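You operate a simulated robot arm through the tools that you are given. There is no shell and no other tool. Be economical: measure what you need, move in short steps, check, and stop when the job is done.

You are at the controls of a simulated robot arm. One attempt, no reset.

TASK
Give the board marked blue mix its two coats, in that order.
Fine: use nest C and stop 2 and leave the slider there; no streaks; leave the valves as set for the second coat; mix takes both valves; the other boards stay dry where they lie; leave the latch, inserts and screens as they are.

The check looks at the end state, three seconds after you hand in, the way a careful person would. Anything else that was tipped, shoved, dropped, spilled or broken makes it a failure.

THE ROBOT
A 7-joint arm with a two-finger parallel gripper, fixed in place. Base frame: the origin is at the foot of the arm, x ahead of it, y to its left, z up; the work surface is at about z = 900. Lengths are in mm, angles in degrees, forces in N, time in s.
With the tool pointing down near the work surface it reaches from about 200 to 740 mm from the base axis. Its first joint turns from -166.0 to 166.0 degrees. Payload 1.57 kg.
The TCP is the grasp point between the finger pads, 30 mm short of the fingertips. In the tool frame z runs along the fingers and y along their closing line. The gripper opens to 110 mm. The fingers are 24 mm wide and 12 mm thick; the gripper's body (48 by 112 mm) begins 78 mm behind the TCP.
Orientation is told as [roll, pitch, yaw] about the base's x, y, z axes, in that order, counted from this pose: with the fingers straight down and closing along the base's y, the tool's x points along the base's -x, its y along +y and its z along -z.

THE INTERFACE
- The arm moves only by the tool arm_command. Its argument "steps" is a list of rows, each a list of 7 numbers: the shift along the tool's x, y, z in units of 50 mm (1.0 is 50 mm), then the turn, a rotation vector about the tool's x, y, z in units of 4 degrees (1.0 is 4 degrees), then the opening, from 0 (shut) to 1 (fully open). In form: [[dx, dy, dz, ax, ay, az, jaw], ...]. A call has 1 to 8 rows; each row shifts and turns the commanded pose from where the row before left it, along the tool's axes as they then stand. A call with a number of a shift or a turn outside -1 to 1 is refused whole. Rows are played at 5 a second. More than 50 mm and 8.6 degrees between two rows, or a gripper value outside its range, and nothing of the call is played. Where a pose cannot be reached the arm comes as near as it can. A force on the tool above 40 N (or 10 N above the force at the start of the call, whichever is more), or a blocked arm, ends the call early, and 0.2 s more pass. The fingers move at their own pace (about 45 mm/s each) and stop on an object; they squeeze with about 36 N. The grip force told is the motor's: it shows also when the fingers shut on nothing. Time passes only in rows, and 0.2 s behind the last, so rows that do not move let the fingers close. It gives the time, the measured TCP pose, the force on the tool (base axes), the opening and the grip force at its end, in the units of the frame above (readings bear some noise), with the torque about the TCP (base axes, N m) and any sound that the robot's microphone picked up, and new pictures: "pictures" is both (left out), scene, wrist or none.
- Cameras (640 x 400 px; columns grow to the right, rows downward): "scene" is fixed at [50.5, 501.8, 1550.7]; the picture's right is [-0.76, -0.65, 0.00], its down [-0.33, 0.38, -0.87] and it looks along [0.56, -0.66, -0.50] (base axes); focal length 340 px, centre (320, 200). "wrist" rides on the gripper at [70, 16, -141] in the tool frame; the picture's right is [-0.23, 0.97, 0.00], its down [-0.86, -0.20, -0.48] and it looks along [-0.47, -0.11, 0.88] (tool axes); focal length 222 px, centre (320, 200). There is no depth. A picture from a camera that has moved, and an enlarged one, comes with that camera's place and axes in the base frame and with its lens.
- move_column(by): slides the trunk up (or, below 0, down) by that many mm; the arm rides with it, the base frame stays. It gives what a move gives, with no picture.
- close_up(camera, box): a new picture of the part [left, top, right, bottom] of that camera's present view, enlarged. No time passes.
- job_done(): hands the job in; it is judged then, once.

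Work in short steps. Places have to be worked out from the pictures, the camera data and where the tool is seen: move nearer, look again, correct. Check each grasp and each placing, and mend what went wrong. You have 120 turns and 200 pictures in all, those below and enlarged ones among them. Open the gripper and draw the arm clear of the work before you hand the job in, unless the task says otherwise; then end with one line.

The tools are called after "Call:" as name(argument=value, ...) on one line, values as JSON. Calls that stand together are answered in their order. arm_command: Moves the arm, as the interface text tells. Its arguments: {"type":"object","properties":{"steps":{"type":"array"},"pictures":{"type":"string","enum":["both","scene","wrist","none"]}},"required":["steps"]} The other tools are called the same way: move_column (by) slides the trunk up or down; close_up (camera, box) takes an enlarged picture of a part of a camera's view; job_done () hands the job in.

At the start:

```text
time_s: 0.0
ee_pos: [405.4, -39.8, 1330.0]
ee_rot: [0.2, 0.0, 0.1]
wrist_force: [0.9, 0.6, 0.2]
wrist_torque: [-0.04, 0.0, 0.04]
opening: 110.1
finger_force: 0.0
trunk travel left (down, up): [-525.0, 65.0]
```

scene: 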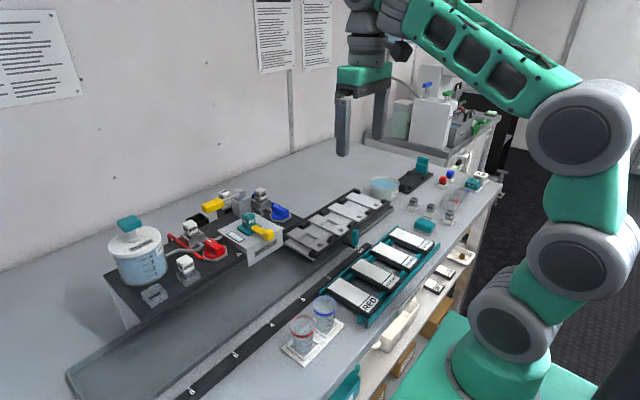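
wrist: 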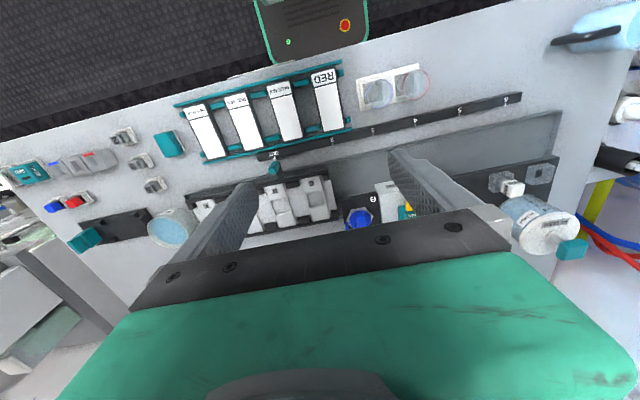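

The scene shows a painting fixture with boards, valves, a rail with stops and posted sheets. I'll enlarge the key regions first.

Call:
close_up(camera="scene", box=[0, 0, 90, 110])

Call:
close_up(camera="scene", box=[250, 0, 340, 80])

Call:
close_up(camera="scene", box=[90, 180, 300, 310])

Call:
close_up(camera="scene", box=[270, 180, 450, 320])

Call:
close_up(camera="scene", box=[360, 150, 510, 240])

```text
3.64 times, centred on (45, 55) of scene
camera zoom: at [50.5, 501.8, 1550.7], right [-0.76, -0.65, 0.0], down [-0.33, 0.38, -0.87], along [0.56, -0.66, -0.5], focal length 1237 px, centre (1320, 727)
```

zoom: 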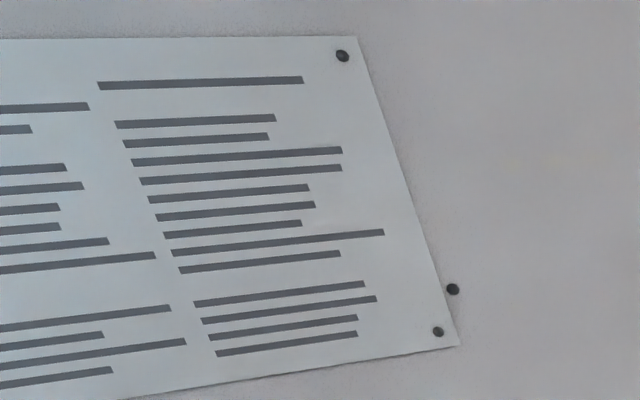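

```text
5.00 times, centred on (295, 40) of scene
camera zoom: at [50.5, 501.8, 1550.7], right [-0.76, -0.65, 0.0], down [-0.33, 0.38, -0.87], along [0.56, -0.66, -0.5], focal length 1701 px, centre (445, 1000)
```

zoom: 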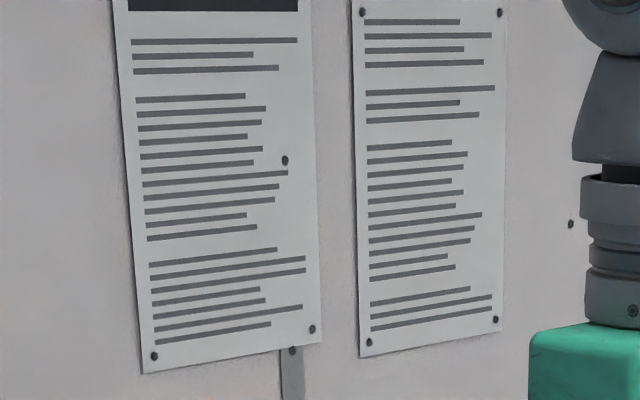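

```text
3.05 times, centred on (195, 245) of scene
camera zoom: at [50.5, 501.8, 1550.7], right [-0.76, -0.65, 0.0], down [-0.33, 0.38, -0.87], along [0.56, -0.66, -0.5], focal length 1037 px, centre (701, 63)
```

zoom: 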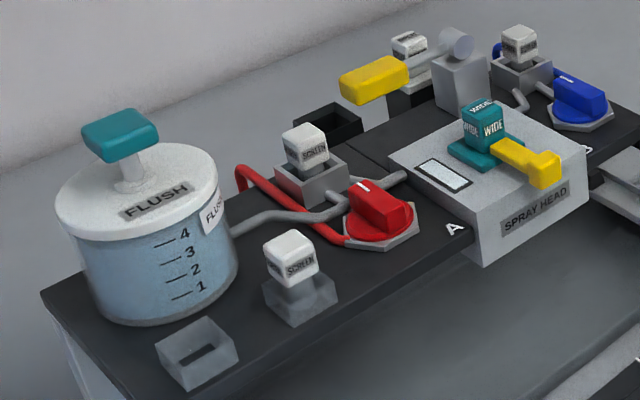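

```text
2.86 times, centred on (360, 250) of scene
camera zoom: at [50.5, 501.8, 1550.7], right [-0.76, -0.65, 0.0], down [-0.33, 0.38, -0.87], along [0.56, -0.66, -0.5], focal length 972 px, centre (206, 57)
```

zoom: 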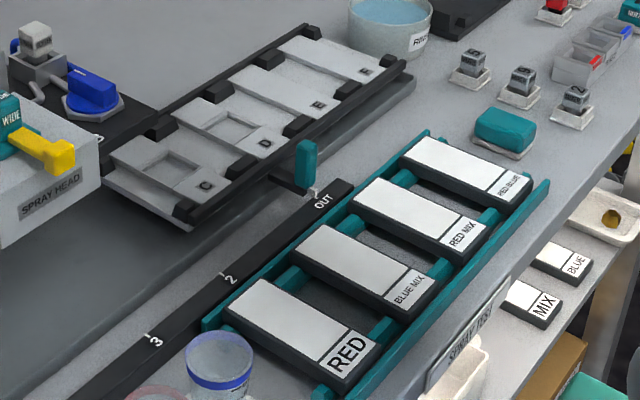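

```text
4.27 times, centred on (435, 195) of scene
camera zoom: at [50.5, 501.8, 1550.7], right [-0.76, -0.65, 0.0], down [-0.33, 0.38, -0.87], along [0.56, -0.66, -0.5], focal length 1451 px, centre (-171, 221)
```

zoom: 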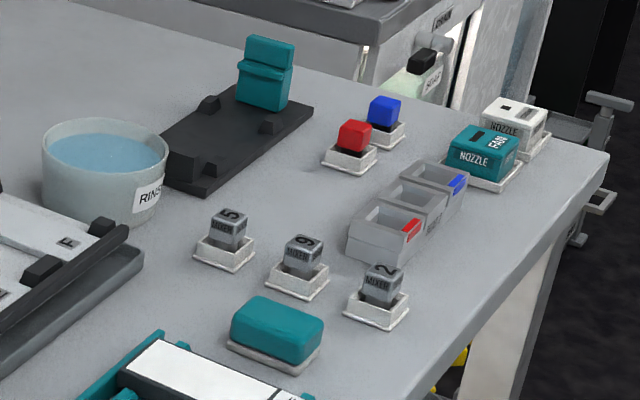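

Next I'll enlarge the wrist view, which looks onto the bench from the base side.

Call:
close_up(camera="wrist", box=[160, 50, 350, 170])

Call:
close_up(camera="wrist", box=[340, 50, 540, 175])

Call:
close_up(camera="wrist", box=[440, 140, 600, 270])

Call:
close_up(camera="scene", box=[180, 170, 300, 245])

Call:
close_up(camera="scene", box=[270, 270, 390, 370])

```text
3.33 times, centred on (255, 110) of wrist
camera zoom: at [335.3, -22.4, 1471.0], right [0.23, 0.97, 0.0], down [0.86, -0.2, 0.48], along [0.47, -0.11, -0.88], focal length 740 px, centre (537, 500)
```

zoom: 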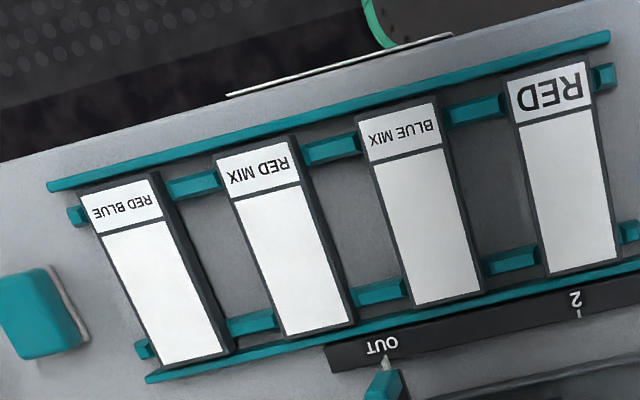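

```text
3.20 times, centred on (440, 112) of wrist
camera zoom: at [335.3, -22.4, 1471.0], right [0.23, 0.97, 0.0], down [0.86, -0.2, 0.48], along [0.47, -0.11, -0.88], focal length 711 px, centre (-64, 480)
```

zoom: 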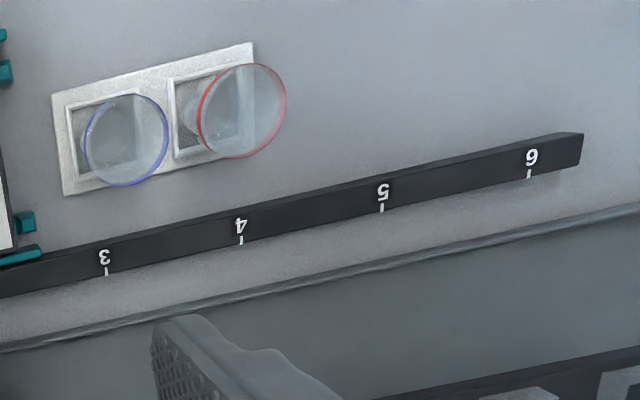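

```text
3.08 times, centred on (520, 205) of wrist
camera zoom: at [335.3, -22.4, 1471.0], right [0.23, 0.97, 0.0], down [0.86, -0.2, 0.48], along [0.47, -0.11, -0.88], focal length 684 px, centre (-295, 185)
```

zoom: 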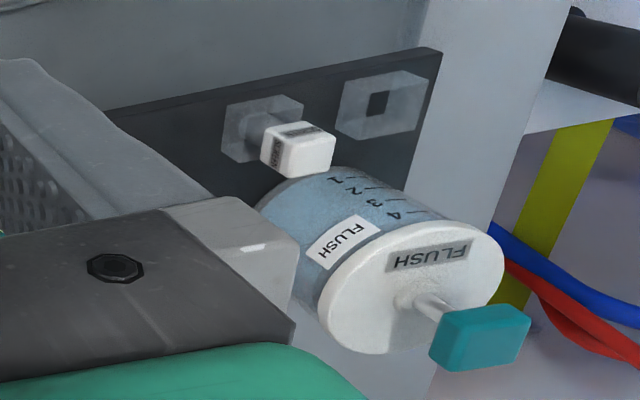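

```text
5.33 times, centred on (240, 208) of scene
camera zoom: at [50.5, 501.8, 1550.7], right [-0.76, -0.65, 0.0], down [-0.33, 0.38, -0.87], along [0.56, -0.66, -0.5], focal length 1814 px, centre (747, 160)
```

zoom: 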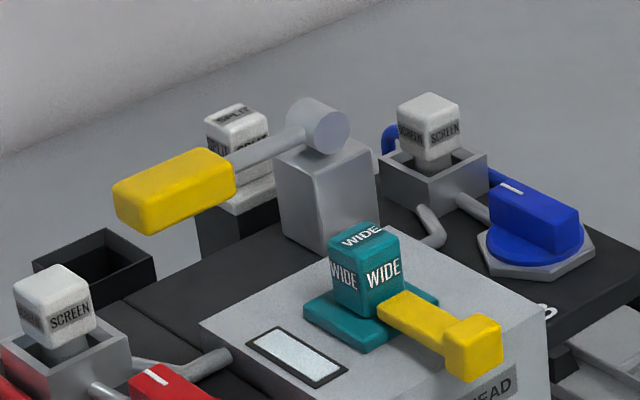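

```text
4.00 times, centred on (330, 320) of scene
camera zoom: at [50.5, 501.8, 1550.7], right [-0.76, -0.65, 0.0], down [-0.33, 0.38, -0.87], along [0.56, -0.66, -0.5], focal length 1361 px, centre (280, -280)
```

zoom: 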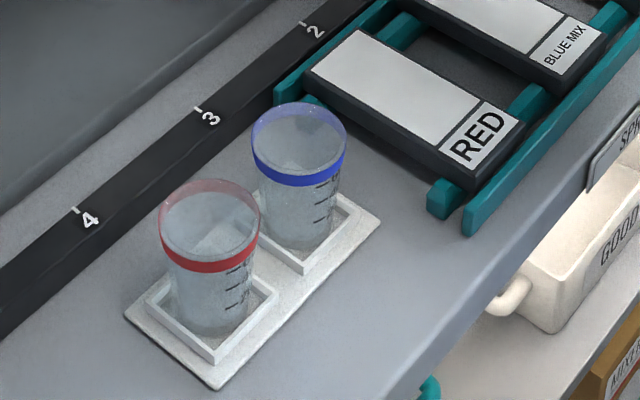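

More labels are on the shelf and on the back block; I'll enlarge those.

Call:
close_up(camera="scene", box=[330, 240, 500, 400])

Call:
close_up(camera="scene", box=[200, 180, 260, 220])

Call:
close_up(camera="scene", box=[400, 60, 510, 150])

Call:
close_up(camera="wrist", box=[170, 150, 420, 260])

```text
2.50 times, centred on (415, 320) of scene
camera zoom: at [50.5, 501.8, 1550.7], right [-0.76, -0.65, 0.0], down [-0.33, 0.38, -0.87], along [0.56, -0.66, -0.5], focal length 850 px, centre (82, -100)
```

zoom: 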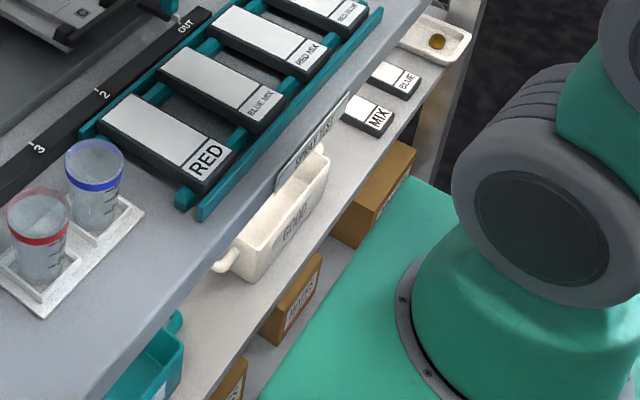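

```text
10.00 times, centred on (230, 200) of scene
camera zoom: at [50.5, 501.8, 1550.7], right [-0.76, -0.65, 0.0], down [-0.33, 0.38, -0.87], along [0.56, -0.66, -0.5], focal length 3402 px, centre (1220, 200)
```

zoom: 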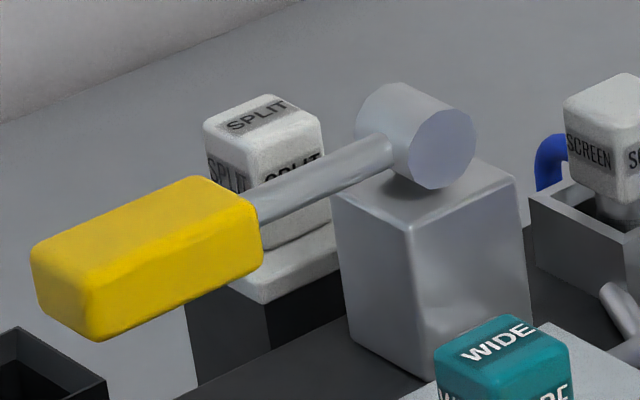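

```text
4.44 times, centred on (455, 105) of scene
camera zoom: at [50.5, 501.8, 1550.7], right [-0.76, -0.65, 0.0], down [-0.33, 0.38, -0.87], along [0.56, -0.66, -0.5], focal length 1512 px, centre (-280, 622)
```

zoom: 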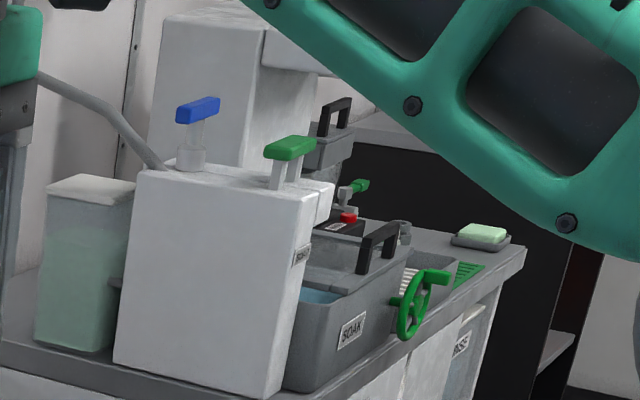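

```text
2.56 times, centred on (295, 205) of wrist
camera zoom: at [335.3, -22.4, 1471.0], right [0.23, 0.97, 0.0], down [0.86, -0.2, 0.48], along [0.47, -0.11, -0.88], focal length 569 px, centre (384, 187)
```

zoom: 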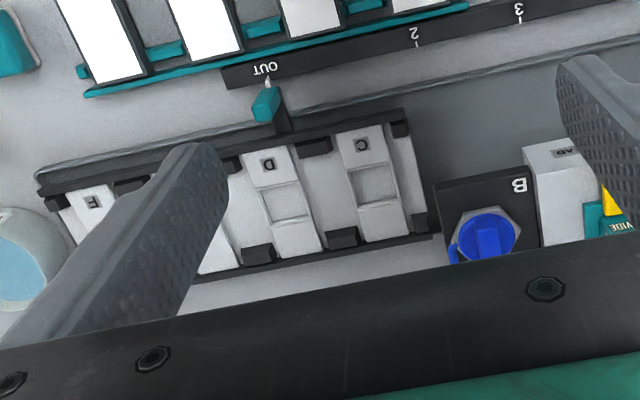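

Coordinates so far: OUT tick ≈(488,-177), stop 2 ≈(487,-25), stop 3 ≈(487,79), with nests pitched at 100 mm. I'll move over the spray head for a closer look.

Call:
arm_command(steps=[[0.5, 0.8, 0.7, 0, 0, 0, 1], [0.5, 0.8, 0.7, 0, 0, 0, 1], [0.5, 0.8, 0.7, 0, 0, 0, 1], [0.5, 0.8, 0.7, 0, 0, 0, 1]], pictures="both")

```text
refused: row 1 steps farther than a row can; nothing moved
```

Each row is limited to a 50 mm total shift, so I'll split it into smaller rows.

Call:
arm_command(steps=[[0.3, 0.6, 0.5, 0, 0, 0, 1], [0.3, 0.6, 0.5, 0, 0, 0, 1], [0.3, 0.6, 0.5, 0, 0, 0, 1], [0.3, 0.6, 0.5, 0, 0, 0, 1], [0.3, 0.6, 0.5, 0, 0, 0, 1]], pictures="wrist")

```text
time_s: 1.2
ee_pos: [330.6, 110.2, 1206.5]
ee_rot: [0.1, 0.0, -0.1]
wrist_force: [-0.4, -0.5, 0.1]
wrist_torque: [0.0, 0.01, 0.0]
opening: 109.9
finger_force: 0.1
trunk travel left (down, up): [-525.0, 65.0]
camera wrist: at [260.7, 127.9, 1346.4], right [0.23, 0.97, 0.0], down [0.85, -0.2, 0.48], along [0.47, -0.11, -0.88], focal length 222 px, centre (320, 200)
```

wrist: 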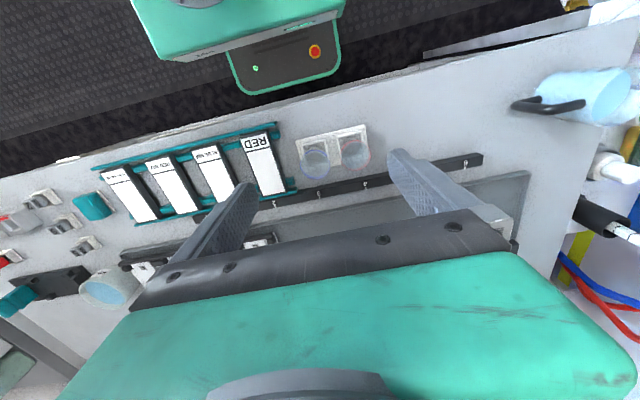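

The gripper body hides everything beyond the fingers, so I'll move the arm forward over the far side of the station to see it on the near side of the view.

Call:
arm_command(steps=[[-0.95, 0, 0, 0, 0, 0, 1], [-0.95, 0, 0, 0, 0, 0, 1], [-0.95, 0, 0, 0, 0, 0, 1], [-0.95, 0, 0, 0, 0, 0, 1], [-0.95, 0, 0, 0, 0, 0, 1], [-0.95, 0, 0, 0, 0, 0, 1]], pictures="wrist")

```text
time_s: 2.6
ee_pos: [618.1, 111.1, 1205.2]
ee_rot: [0.0, 0.1, 0.0]
wrist_force: [-0.2, 0.6, 0.3]
wrist_torque: [0.0, 0.04, 0.01]
opening: 110.0
finger_force: 0.1
trunk travel left (down, up): [-525.0, 65.0]
camera wrist: at [546.9, 127.9, 1346.3], right [0.23, 0.97, 0.0], down [0.86, -0.2, 0.48], along [0.46, -0.11, -0.88], focal length 222 px, centre (320, 200)
```

wrist: 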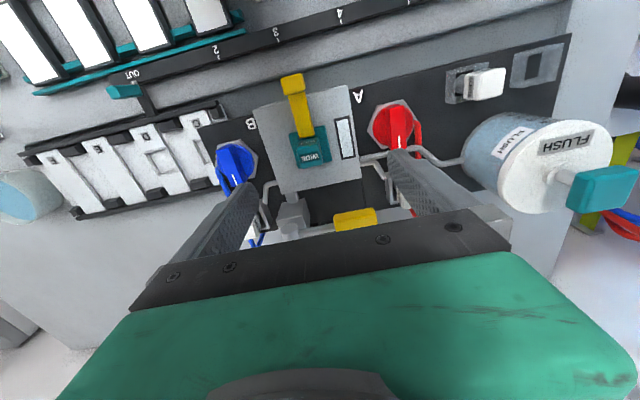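

A good view now: the flush pipe runs into the head. I'll enlarge the valves and the head.

Call:
close_up(camera="wrist", box=[200, 60, 440, 240])

Call:
close_up(camera="wrist", box=[0, 40, 240, 220])

Call:
close_up(camera="scene", box=[170, 180, 300, 270])

```text
2.22 times, centred on (320, 150) of wrist
camera zoom: at [546.9, 127.9, 1346.3], right [0.23, 0.97, 0.0], down [0.86, -0.2, 0.48], along [0.46, -0.11, -0.88], focal length 494 px, centre (320, 311)
```

zoom: 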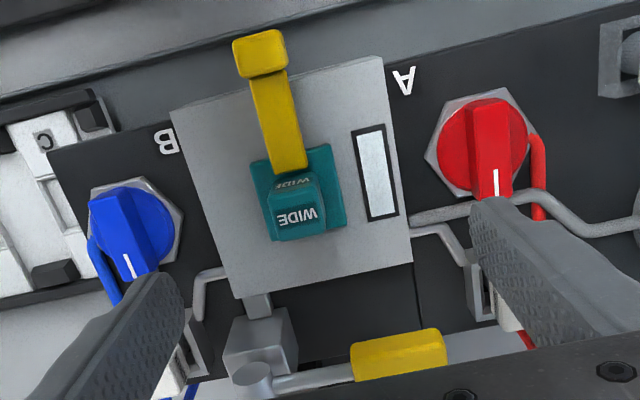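

```text
2.22 times, centred on (120, 130) of wrist
camera zoom: at [546.9, 127.9, 1346.3], right [0.23, 0.97, 0.0], down [0.86, -0.2, 0.48], along [0.46, -0.11, -0.88], focal length 494 px, centre (764, 356)
```

zoom: 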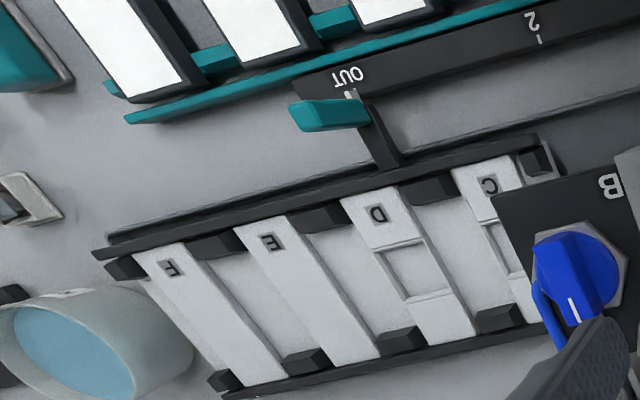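

```text
4.44 times, centred on (235, 225) of scene
camera zoom: at [50.5, 501.8, 1550.7], right [-0.76, -0.65, 0.0], down [-0.33, 0.38, -0.87], along [0.56, -0.66, -0.5], focal length 1512 px, centre (698, 89)
```

zoom: 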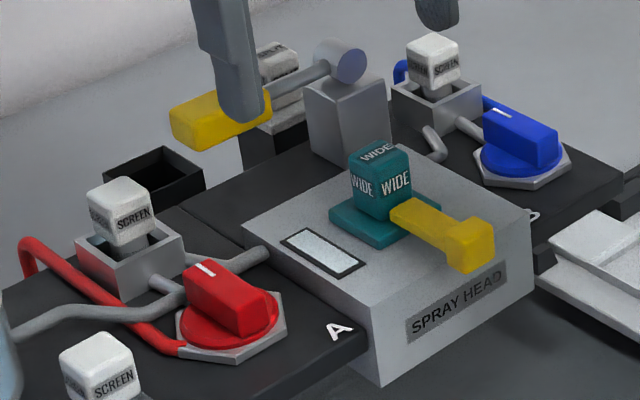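

Both knob ridges run along x with their marks toward +x; I triangulate red at ≈(611,199,1085) and blue at ≈(613,-3,1085). The lever pad is at ≈(690,135,1138). I'll go above the blue knob and look.

Call:
arm_command(steps=[[0, -0.8, 0.3, 0, 0, 0, 0.45], [0, -0.8, 0.3, 0, 0, 0, 0.45], [0, -0.68, 0.3, 0, 0, 0, 0.45], [0, 0, 0, 0, 0, 0, 0.45]], pictures="both")

```text
time_s: 3.6
ee_pos: [615.7, -4.7, 1160.9]
ee_rot: [-0.1, -0.1, 0.1]
wrist_force: [-0.1, 0.0, 0.2]
wrist_torque: [0.01, 0.0, -0.02]
opening: 49.5
finger_force: 0.0
trunk travel left (down, up): [-525.0, 65.0]
camera wrist: at [545.3, 12.2, 1301.3], right [0.23, 0.97, 0.0], down [0.85, -0.2, 0.48], along [0.47, -0.11, -0.88], focal length 222 px, centre (320, 200)
```

scene: 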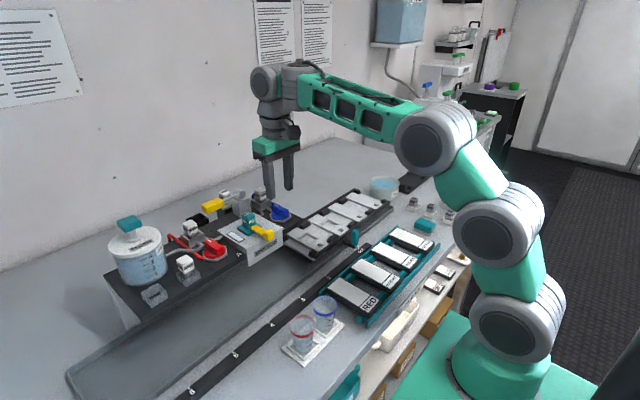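
wrist: 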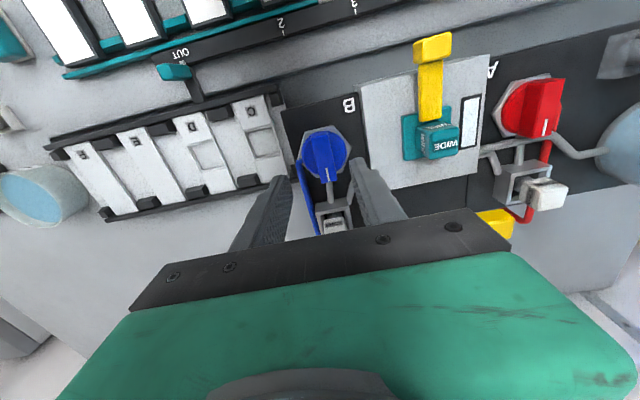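

I'll check the alignment with enlarged views.

Call:
close_up(camera="wrist", box=[230, 90, 410, 260])

Call:
close_up(camera="scene", box=[240, 140, 310, 230])

```text
2.35 times, centred on (320, 175) of wrist
camera zoom: at [545.3, 12.2, 1301.3], right [0.23, 0.97, 0.0], down [0.85, -0.2, 0.48], along [0.47, -0.11, -0.88], focal length 523 px, centre (320, 259)
```

zoom: 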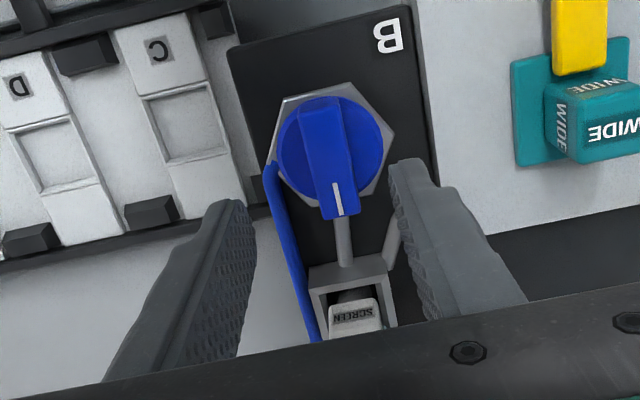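

```text
4.44 times, centred on (275, 185) of scene
camera zoom: at [50.5, 501.8, 1550.7], right [-0.76, -0.65, 0.0], down [-0.33, 0.38, -0.87], along [0.56, -0.66, -0.5], focal length 1512 px, centre (520, 267)
```

zoom: 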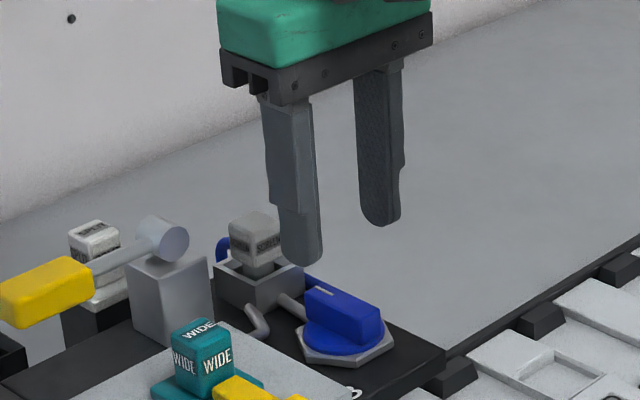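

Knob is ≈(614,0), top ≈1087. I'll lower in steps so the tips straddle the ridge and check with a picture.

Call:
arm_command(steps=[[0.02, 0.09, 0.4, 0, 0, 0, 0.45], [0, 0, 0.45, 0, 0, 0, 0.45], [0, 0, 0, 0, 0, 0, 0.45]], pictures="none")

Call:
close_up(camera="wrist", box=[230, 90, 410, 260])

Call:
close_up(camera="scene", box=[240, 140, 310, 230])

```text
time_s: 4.4
ee_pos: [615.4, 0.3, 1118.1]
ee_rot: [0.0, 0.0, 0.0]
wrist_force: [0.0, -0.2, 0.4]
wrist_torque: [0.01, 0.02, -0.03]
opening: 49.5
finger_force: 0.0
trunk travel left (down, up): [-525.0, 65.0]
```

```text
2.35 times, centred on (320, 175) of wrist
camera zoom: at [544.1, 17.7, 1259.1], right [0.23, 0.97, 0.0], down [0.85, -0.2, 0.48], along [0.47, -0.11, -0.88], focal length 523 px, centre (320, 259)
```

zoom: 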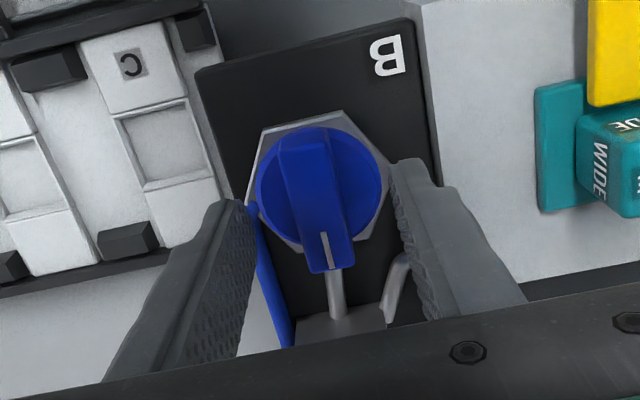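

```text
4.44 times, centred on (275, 185) of scene
camera zoom: at [50.5, 501.8, 1550.7], right [-0.76, -0.65, 0.0], down [-0.33, 0.38, -0.87], along [0.56, -0.66, -0.5], focal length 1512 px, centre (520, 267)
```

zoom: 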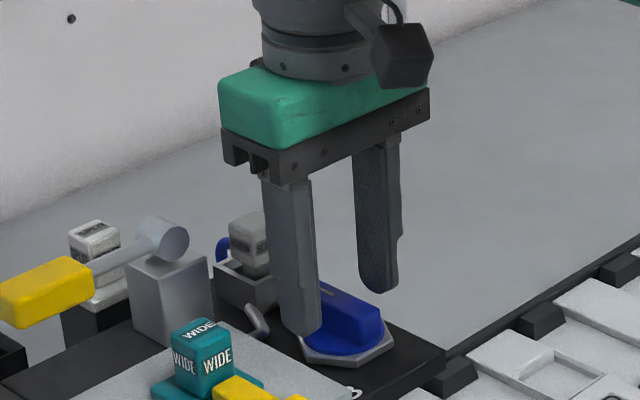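

The tips are at z≈1088, right at the ridge top. The knob axis is ≈(611,1.5), so I'll shift 4 mm, lower 13 mm and close.

Call:
arm_command(steps=[[0.08, 0.03, 0.26, 0, 0, 0, 0.45], [0, 0, 0, 0, 0, 0, 0.0], [0, 0, 0, 0, 0, 0, 0.0], [0, 0, 0, 0, 0, 0, 0.0]], pictures="none")

Call:
close_up(camera="wrist", box=[230, 90, 410, 260])

Call:
close_up(camera="scene", box=[240, 140, 310, 230])

```text
time_s: 5.4
ee_pos: [610.9, -0.3, 1107.0]
ee_rot: [0.0, -0.2, -0.2]
wrist_force: [1.5, -15.0, 12.2]
wrist_torque: [-0.63, 0.2, -0.08]
opening: 17.0
finger_force: 23.0
trunk travel left (down, up): [-525.0, 65.0]
```

```text
2.35 times, centred on (320, 175) of wrist
camera zoom: at [539.6, 17.1, 1247.4], right [0.23, 0.97, 0.0], down [0.85, -0.2, 0.48], along [0.47, -0.11, -0.88], focal length 523 px, centre (320, 259)
```

zoom: 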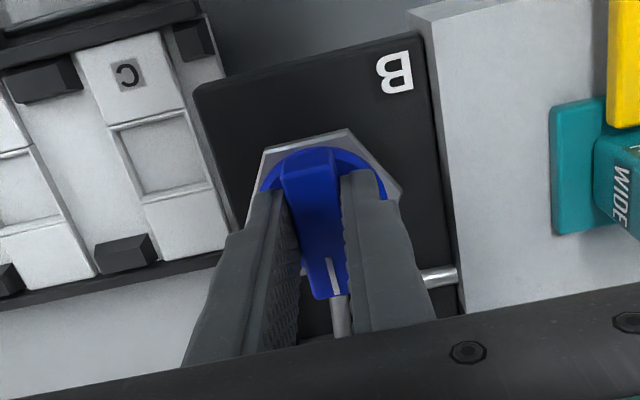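

```text
4.44 times, centred on (275, 185) of scene
camera zoom: at [50.5, 501.8, 1550.7], right [-0.76, -0.65, 0.0], down [-0.33, 0.38, -0.87], along [0.56, -0.66, -0.5], focal length 1512 px, centre (520, 267)
```

zoom: 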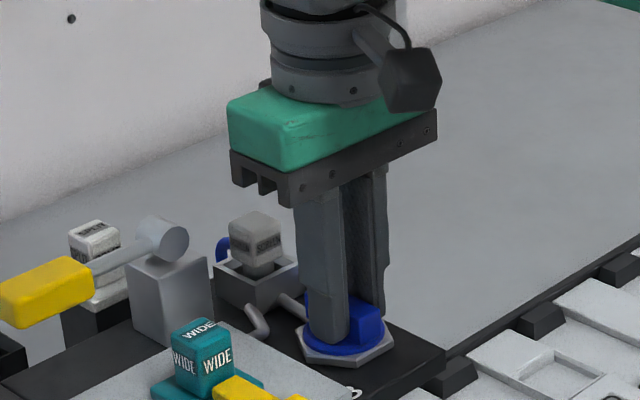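

Ridge gripped at 17 mm. I'll ease the side load and test a small turn about tool +z, watching torque and yaw.

Call:
arm_command(steps=[[0.02, -0.03, -0.03, 0, 0, 0, 0], [0, 0, 0, 0, 0, 1, 0], [0, 0, 0, 0, 0, 1, 0], [0, 0, 0, 0, 0, 1, 0]], pictures="none")

```text
time_s: 6.4
ee_pos: [610.1, 1.4, 1106.4]
ee_rot: [0.0, -0.1, -12.0]
wrist_force: [9.7, -7.0, 10.9]
wrist_torque: [-0.31, -0.7, 0.01]
opening: 17.2
finger_force: 32.1
trunk travel left (down, up): [-525.0, 65.0]
```

Yaw followed to -12° with little torque. I'll check whether the knob turned too.

Call:
close_up(camera="wrist", box=[230, 90, 410, 260])

Call:
close_up(camera="scene", box=[210, 190, 310, 260])

```text
2.35 times, centred on (320, 175) of wrist
camera zoom: at [544.7, 32.0, 1247.5], right [0.42, 0.91, 0.0], down [0.79, -0.37, 0.48], along [0.43, -0.2, -0.88], focal length 523 px, centre (320, 259)
```

zoom: 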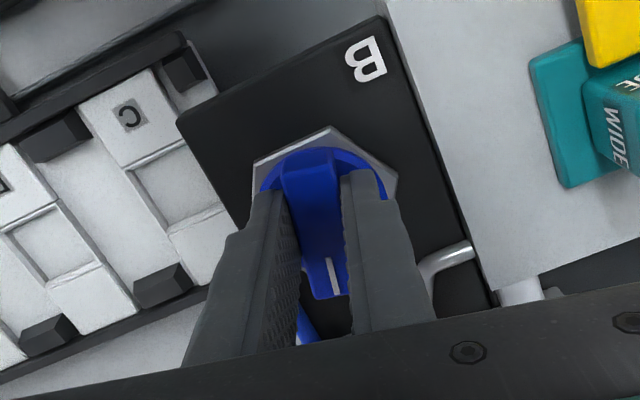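

```text
5.71 times, centred on (260, 225) of scene
camera zoom: at [50.5, 501.8, 1550.7], right [-0.76, -0.65, 0.0], down [-0.33, 0.38, -0.87], along [0.56, -0.66, -0.5], focal length 1944 px, centre (663, 57)
```

zoom: 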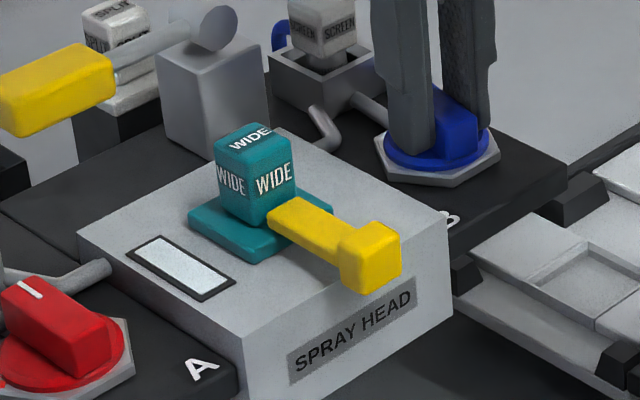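

The knob turns with the gripper in this direction. I'll continue toward a quarter turn, watching the torque.

Call:
arm_command(steps=[[0, 0, 0, 0, 0, 1, 0], [0, 0, 0, 0, 0, 1, 0], [0, 0, 0, 0, 0, 1, 0], [0, 0, 0, 0, 0, 1, 0], [0, 0, 0, 0, 0, 1, 0], [0, 0, 0, 0, 0, 1, 0], [0, 0, 0, 0, 0, 1, 0], [0, 0, 0, 0, 0, 1, 0]], pictures="none")

Call:
close_up(camera="scene", box=[210, 190, 310, 260])

```text
time_s: 8.2
ee_pos: [611.8, 2.4, 1105.4]
ee_rot: [-0.1, -0.1, -44.1]
wrist_force: [23.2, 15.9, 19.3]
wrist_torque: [1.22, 0.19, 0.11]
opening: 17.2
finger_force: 32.1
trunk travel left (down, up): [-525.0, 65.0]
```

```text
5.71 times, centred on (260, 225) of scene
camera zoom: at [50.5, 501.8, 1550.7], right [-0.76, -0.65, 0.0], down [-0.33, 0.38, -0.87], along [0.56, -0.66, -0.5], focal length 1944 px, centre (663, 57)
```

zoom: 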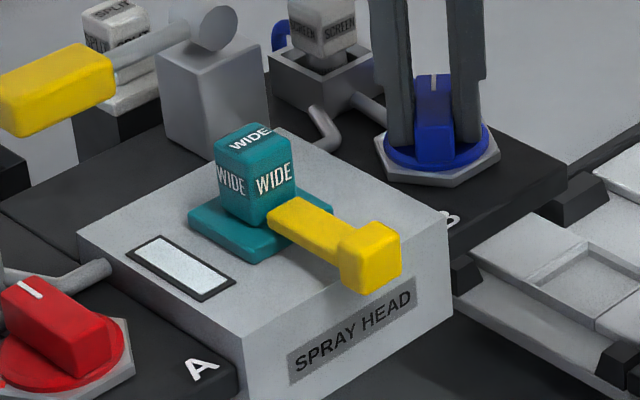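

Side force has built up along tool y, so I'll recentre by 2.5 mm, lift slightly and keep turning.

Call:
arm_command(steps=[[0, 0.05, -0.04, 0, 0, 0, 0], [0, 0, 0, 0, 0, 1, 0], [0, 0, 0, 0, 0, 1, 0], [0, 0, 0, 0, 0, 1, 0], [0, 0, 0, 0, 0, 1, 0], [0, 0, 0, 0, 0, 1, 0]], pictures="none")

```text
time_s: 9.6
ee_pos: [613.1, 3.7, 1107.4]
ee_rot: [-0.2, 0.0, -64.0]
wrist_force: [16.6, 10.6, 1.9]
wrist_torque: [0.98, -0.29, 0.07]
opening: 17.1
finger_force: 32.0
trunk travel left (down, up): [-525.0, 65.0]
```

Call:
arm_command(steps=[[0, 0.04, 0, 0, 0, 0, 0], [0, 0, 0, 0, 0, 1, 0], [0, 0, 0, 0, 0, 1, 0], [0, 0, 0, 0, 0, 1, 0], [0, 0, 0, 0, 0, 1, 0], [0, 0, 0, 0, 0, 1, 0], [0, 0, 0, 0, 0, 1, 0]], pictures="none")

Call:
close_up(camera="scene", box=[210, 190, 310, 260])

```text
time_s: 11.2
ee_pos: [615.5, 5.5, 1108.0]
ee_rot: [-0.1, -0.1, -88.2]
wrist_force: [9.3, 6.7, -7.9]
wrist_torque: [0.43, -0.41, 0.01]
opening: 17.2
finger_force: 32.0
trunk travel left (down, up): [-525.0, 65.0]
```

```text
5.71 times, centred on (260, 225) of scene
camera zoom: at [50.5, 501.8, 1550.7], right [-0.76, -0.65, 0.0], down [-0.33, 0.38, -0.87], along [0.56, -0.66, -0.5], focal length 1944 px, centre (663, 57)
```

zoom: 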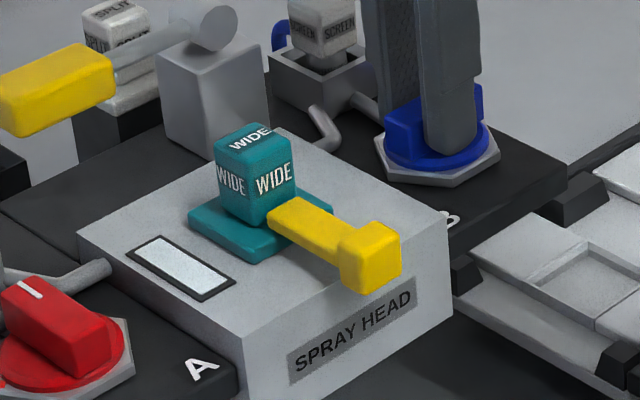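

Now at -88° with no stop felt. I'll test a bit further for the end stop.

Call:
arm_command(steps=[[0, 0.02, 0.02, 0, 0, 1, 0], [0, 0, 0, 0, 0, 1, 0], [0, 0, 0, 0, 0, 1, 0]], pictures="wrist")

```text
time_s: 12.0
ee_pos: [614.8, 3.6, 1107.3]
ee_rot: [0.0, 0.0, -100.1]
wrist_force: [3.1, 1.8, -2.7]
wrist_torque: [-0.04, -0.1, 1.24]
opening: 20.7
finger_force: 34.5
trunk travel left (down, up): [-525.0, 65.0]
camera wrist: at [642.5, 70.2, 1247.7], right [0.92, -0.39, 0.0], down [-0.35, -0.81, 0.48], along [-0.19, -0.44, -0.88], focal length 222 px, centre (320, 200)
```

wrist: 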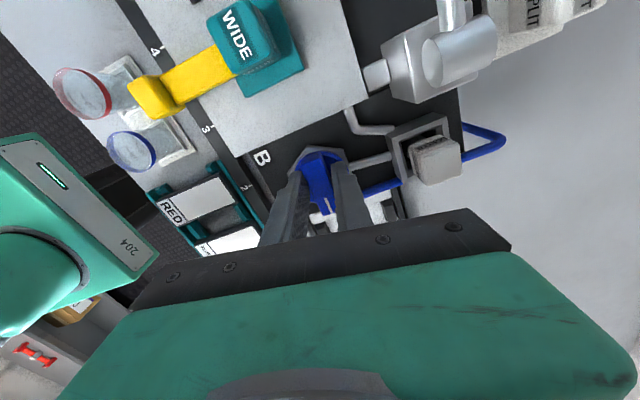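

Torque rose to 1.2 Nm, so the stop is near -90°. I'll undo the overturn, release, and look at the valve and the head's window.

Call:
arm_command(steps=[[0, 0, 0, 0, 0, -1, 0], [0, 0, 0, 0, 0, -1, 0.25], [0, 0, 0, 0, 0, 0, 0.3], [0, 0, -0.6, 0, 0, 0, 0.4], [0, 0, -0.8, 0, 0, 0, 0.4]], pictures="none")

Call:
close_up(camera="wrist", box=[200, 0, 520, 230])

Call:
close_up(camera="scene", box=[170, 190, 300, 270])

```text
time_s: 13.2
ee_pos: [614.8, 3.0, 1177.2]
ee_rot: [0.0, 0.0, -92.0]
wrist_force: [0.2, -1.2, 0.5]
wrist_torque: [0.02, 0.01, -0.03]
opening: 44.2
finger_force: 0.1
trunk travel left (down, up): [-525.0, 65.0]
```

```text
1.74 times, centred on (360, 115) of wrist
camera zoom: at [633.2, 72.6, 1317.7], right [0.97, -0.26, 0.0], down [-0.23, -0.85, 0.48], along [-0.13, -0.46, -0.88], focal length 386 px, centre (250, 348)
```

zoom: 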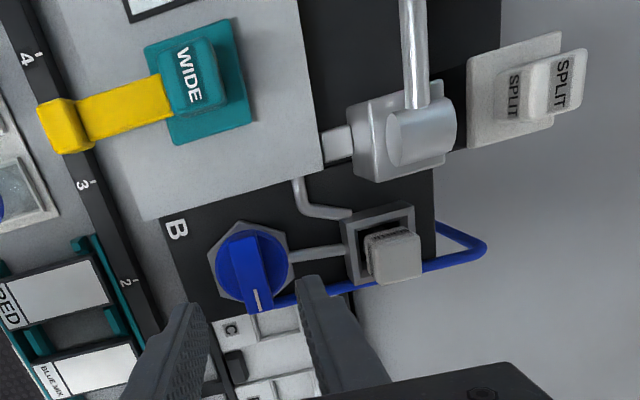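

```text
4.92 times, centred on (235, 230) of scene
camera zoom: at [50.5, 501.8, 1550.7], right [-0.76, -0.65, 0.0], down [-0.33, 0.38, -0.87], along [0.56, -0.66, -0.5], focal length 1675 px, centre (738, 52)
```

zoom: 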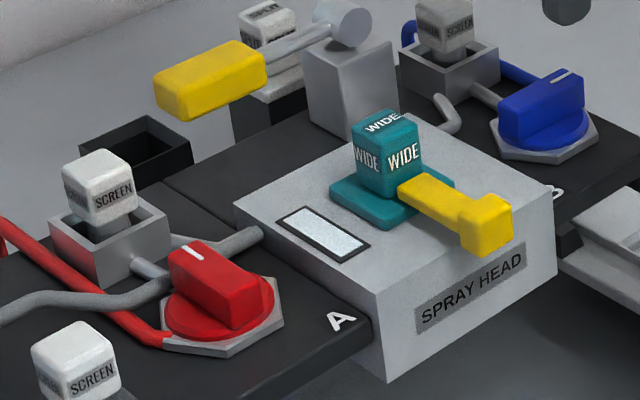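

Valve B turned a quarter, but nothing yet shows which position is open. With the slider at OUT, I'll do a brief press of the yellow lever and watch the window and head. First I move above the lever pad with fingers closed.

Call:
arm_command(steps=[[0, 0, -0.8, 0, 0, 0, 0], [0, 0, -0.8, 0, 0, 0, 0], [0.7, 0.5, 0, 0, 0, 0, 0], [0.7, 0.5, 0, 0, 0, 0, 0], [0.7, 0.5, 0, 0, 0, 0, 0], [0.54, 0, 0, 0, 0, 0, 0], [0, 0, 0, 0, 0, 0, 0]], pictures="both")

```text
time_s: 14.8
ee_pos: [639.1, 103.7, 1232.9]
ee_rot: [0.0, -0.2, -92.0]
wrist_force: [-0.1, 0.9, 0.1]
wrist_torque: [-0.01, 0.04, 0.01]
opening: 0.0
finger_force: 21.2
out of reach, approached as far as the arm can: row 3, 4, 5, 6
trunk travel left (down, up): [-525.0, 65.0]
camera wrist: at [656.8, 173.8, 1374.2], right [0.97, -0.26, 0.0], down [-0.23, -0.85, 0.48], along [-0.13, -0.46, -0.88], focal length 222 px, centre (320, 200)
```

scene: 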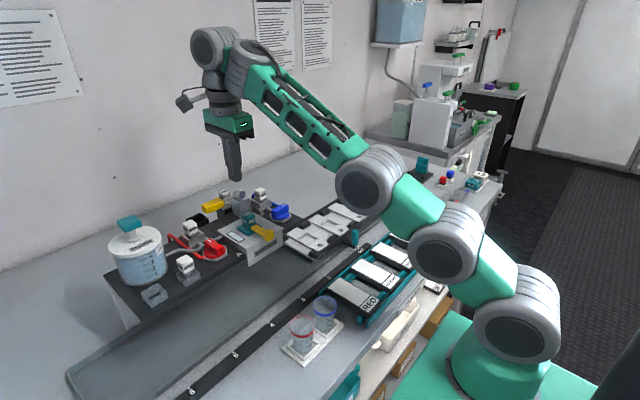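
wrist: 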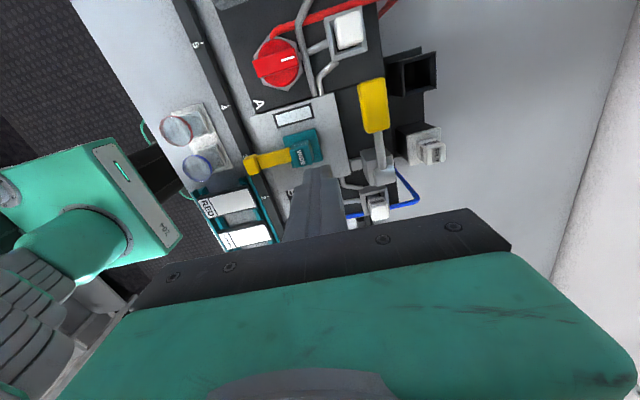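

Out of reach at this height. Raising the trunk by 65 mm should extend the reach.

Call:
move_column(by=65)

Call:
arm_command(steps=[[0, 0, 0.7, 0, 0, 0, 0], [0, 0, 0.7, 0, 0, 0, 0], [0.4, 0.5, 0, 0, 0, 0, 0], [0.3, 0.6, 0, 0, 0, 0, 0], [0, 0, 0, 0, 0, 0, 0]], pictures="wrist")

```text
time_s: 15.8
ee_pos: [639.3, 104.1, 1299.1]
ee_rot: [0.0, 0.0, -91.9]
wrist_force: [-0.1, 0.0, -0.3]
wrist_torque: [-0.05, 0.02, -0.01]
opening: 0.0
finger_force: 21.0
trunk travel left (down, up): [-590.0, 0.0]
```

```text
time_s: 17.0
ee_pos: [676.0, 131.5, 1219.0]
ee_rot: [0.0, 0.1, -92.0]
wrist_force: [-0.3, 0.1, 0.5]
wrist_torque: [0.02, 0.02, -0.01]
opening: 0.0
finger_force: 21.0
out of reach, approached as far as the arm can: row 4
trunk travel left (down, up): [-590.0, 0.0]
camera wrist: at [692.5, 202.2, 1359.2], right [0.97, -0.26, 0.0], down [-0.23, -0.85, 0.48], along [-0.12, -0.46, -0.88], focal length 222 px, centre (320, 200)
```

wrist: 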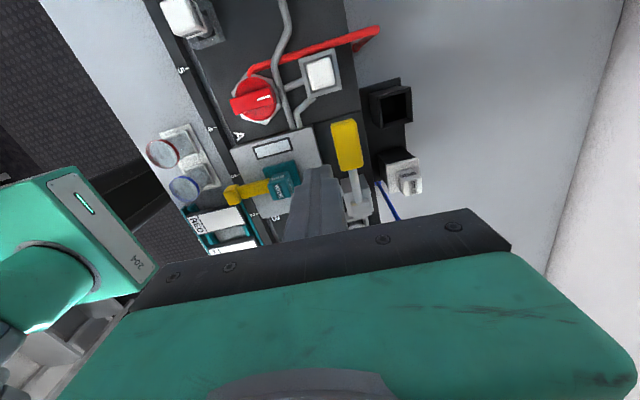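

I'm at (676,131,1219); the pad centre is ≈(702,140,1138). I'll descend and reach out a bit more.

Call:
arm_command(steps=[[0, 0, 0.5, 0, 0, 0, 0], [0.1, 0.48, 0, 0, 0, 0, 0], [0, 0, 0, 0, 0, 0, 0]], pictures="none")

Call:
close_up(camera="wrist", box=[220, 60, 420, 260])

Call:
close_up(camera="scene", box=[160, 140, 290, 260])

```text
time_s: 17.8
ee_pos: [688.6, 134.6, 1190.3]
ee_rot: [-0.1, -0.2, -92.1]
wrist_force: [0.1, -0.2, 0.9]
wrist_torque: [-0.03, 0.0, 0.02]
opening: 0.0
finger_force: 21.3
out of reach, approached as far as the arm can: row 2
trunk travel left (down, up): [-590.0, 0.0]
```

```text
2.00 times, centred on (320, 160) of wrist
camera zoom: at [706.6, 203.8, 1329.8], right [0.97, -0.26, 0.0], down [-0.23, -0.85, 0.48], along [-0.13, -0.46, -0.88], focal length 444 px, centre (320, 280)
```

zoom: 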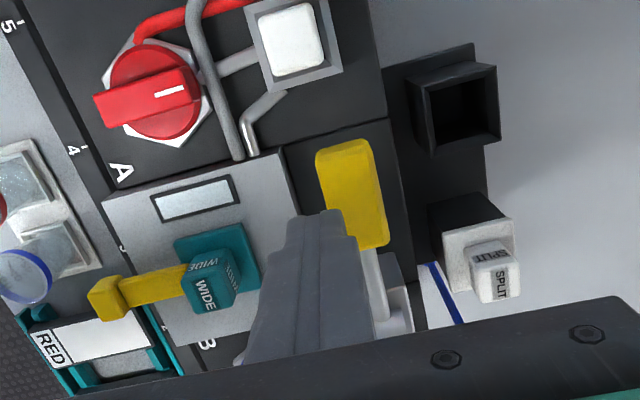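

```text
3.33 times, centred on (225, 200) of scene
camera zoom: at [50.5, 501.8, 1550.7], right [-0.76, -0.65, 0.0], down [-0.33, 0.38, -0.87], along [0.56, -0.66, -0.5], focal length 1134 px, centre (637, 200)
```

zoom: 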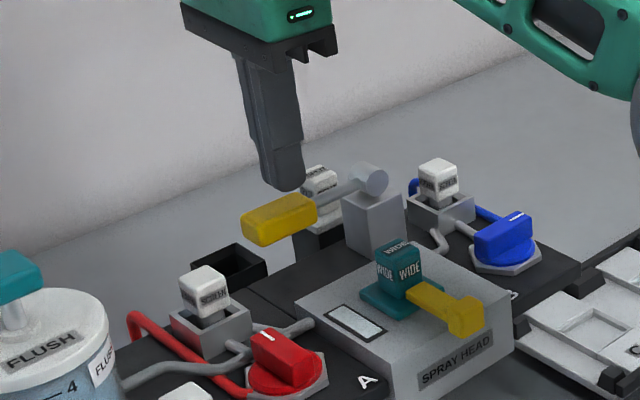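

The arm is at its reach limit with a vertical tool, so I'll tilt the fingers outward 8° to gain reach and move to (702,143).

Call:
arm_command(steps=[[0, 0, 0, -1, 0, 0, 0], [0, 0, 0, -1, 0, 0, 0], [0.17, 0.25, 0.05, 0, 0, 0, 0], [0, 0, 0, 0, 0, 0, 0]], pictures="none")

Call:
close_up(camera="scene", box=[160, 140, 290, 260])

```text
time_s: 18.8
ee_pos: [703.6, 139.8, 1191.1]
ee_rot: [8.1, 0.0, -92.0]
wrist_force: [0.2, 0.2, -0.7]
wrist_torque: [-0.01, -0.02, 0.0]
opening: 0.0
finger_force: 21.2
out of reach, approached as far as the arm can: row 2
trunk travel left (down, up): [-590.0, 0.0]
```

```text
3.33 times, centred on (225, 200) of scene
camera zoom: at [50.5, 501.8, 1550.7], right [-0.76, -0.65, 0.0], down [-0.33, 0.38, -0.87], along [0.56, -0.66, -0.5], focal length 1134 px, centre (637, 200)
```

zoom: 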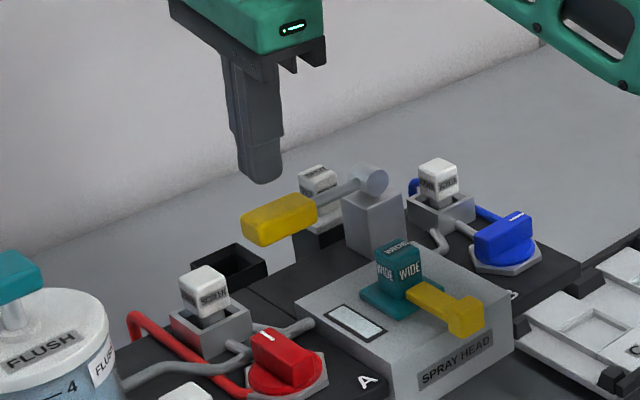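

The tip sits above the pad. I'll descend slowly and watch for contact.

Call:
arm_command(steps=[[0, -0.03, 0.25, 0, 0, 0, 0], [0, -0.03, 0.2, 0, 0, 0, 0], [0, -0.01, 0.1, 0, 0, 0, 0]], pictures="none")

Call:
close_up(camera="scene", box=[160, 140, 290, 260])

```text
time_s: 19.6
ee_pos: [703.2, 141.2, 1162.5]
ee_rot: [8.0, 0.0, -92.0]
wrist_force: [-0.2, 0.8, 1.8]
wrist_torque: [-0.01, 0.02, 0.0]
opening: 0.0
finger_force: 21.4
trunk travel left (down, up): [-590.0, 0.0]
```

```text
3.33 times, centred on (225, 200) of scene
camera zoom: at [50.5, 501.8, 1550.7], right [-0.76, -0.65, 0.0], down [-0.33, 0.38, -0.87], along [0.56, -0.66, -0.5], focal length 1134 px, centre (637, 200)
```

zoom: 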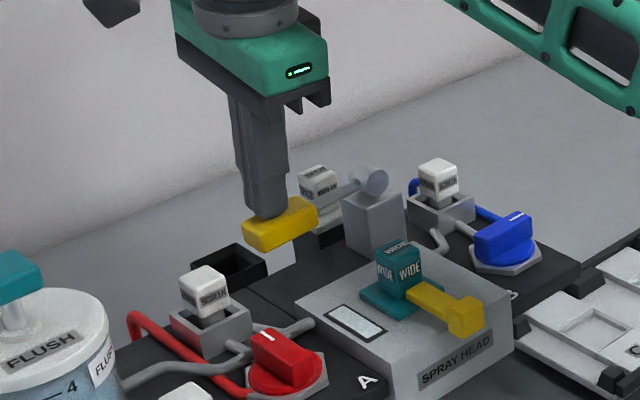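

Contact at tip z≈1133. I'll press in small steps.

Call:
arm_command(steps=[[0, -0.03, 0.2, 0, 0, 0, 0], [0, -0.03, 0.2, 0, 0, 0, 0]], pictures="none")

Call:
close_up(camera="scene", box=[160, 180, 290, 280])

```text
time_s: 20.2
ee_pos: [704.3, 138.4, 1143.3]
ee_rot: [8.1, 0.0, -92.0]
wrist_force: [1.8, -0.8, 3.4]
wrist_torque: [-0.07, -0.06, 0.02]
opening: 0.0
finger_force: 21.3
trunk travel left (down, up): [-590.0, 0.0]
```

```text
4.00 times, centred on (225, 230) of scene
camera zoom: at [50.5, 501.8, 1550.7], right [-0.76, -0.65, 0.0], down [-0.33, 0.38, -0.87], along [0.56, -0.66, -0.5], focal length 1361 px, centre (700, 80)
```

zoom: 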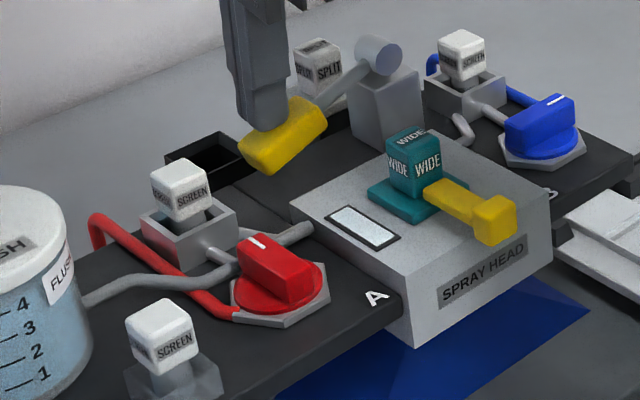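

A blue spray shows under the head, so B is open when turned and A is shut: exactly the first-coat setting. I'll lift to release the lever and look.

Call:
arm_command(steps=[[0, 0.03, -0.3, 0, 0, 0, 0], [0, 0.06, -0.6, 0, 0, 0, 0], [0, 0.06, -0.5, 0, 0, 0, 0]], pictures="none")

Call:
close_up(camera="scene", box=[130, 180, 330, 320])

```text
time_s: 21.0
ee_pos: [702.7, 139.5, 1212.8]
ee_rot: [7.9, -0.1, -91.9]
wrist_force: [-0.3, 0.0, -0.6]
wrist_torque: [-0.04, -0.03, 0.0]
opening: 0.0
finger_force: 20.9
trunk travel left (down, up): [-590.0, 0.0]
```

```text
2.86 times, centred on (230, 250) of scene
camera zoom: at [50.5, 501.8, 1550.7], right [-0.76, -0.65, 0.0], down [-0.33, 0.38, -0.87], along [0.56, -0.66, -0.5], focal length 972 px, centre (577, 57)
```

zoom: 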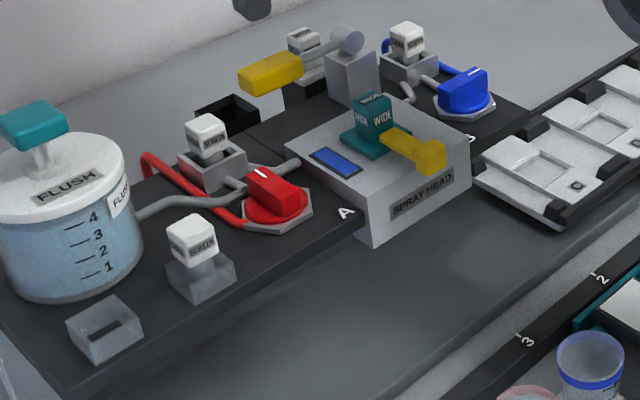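

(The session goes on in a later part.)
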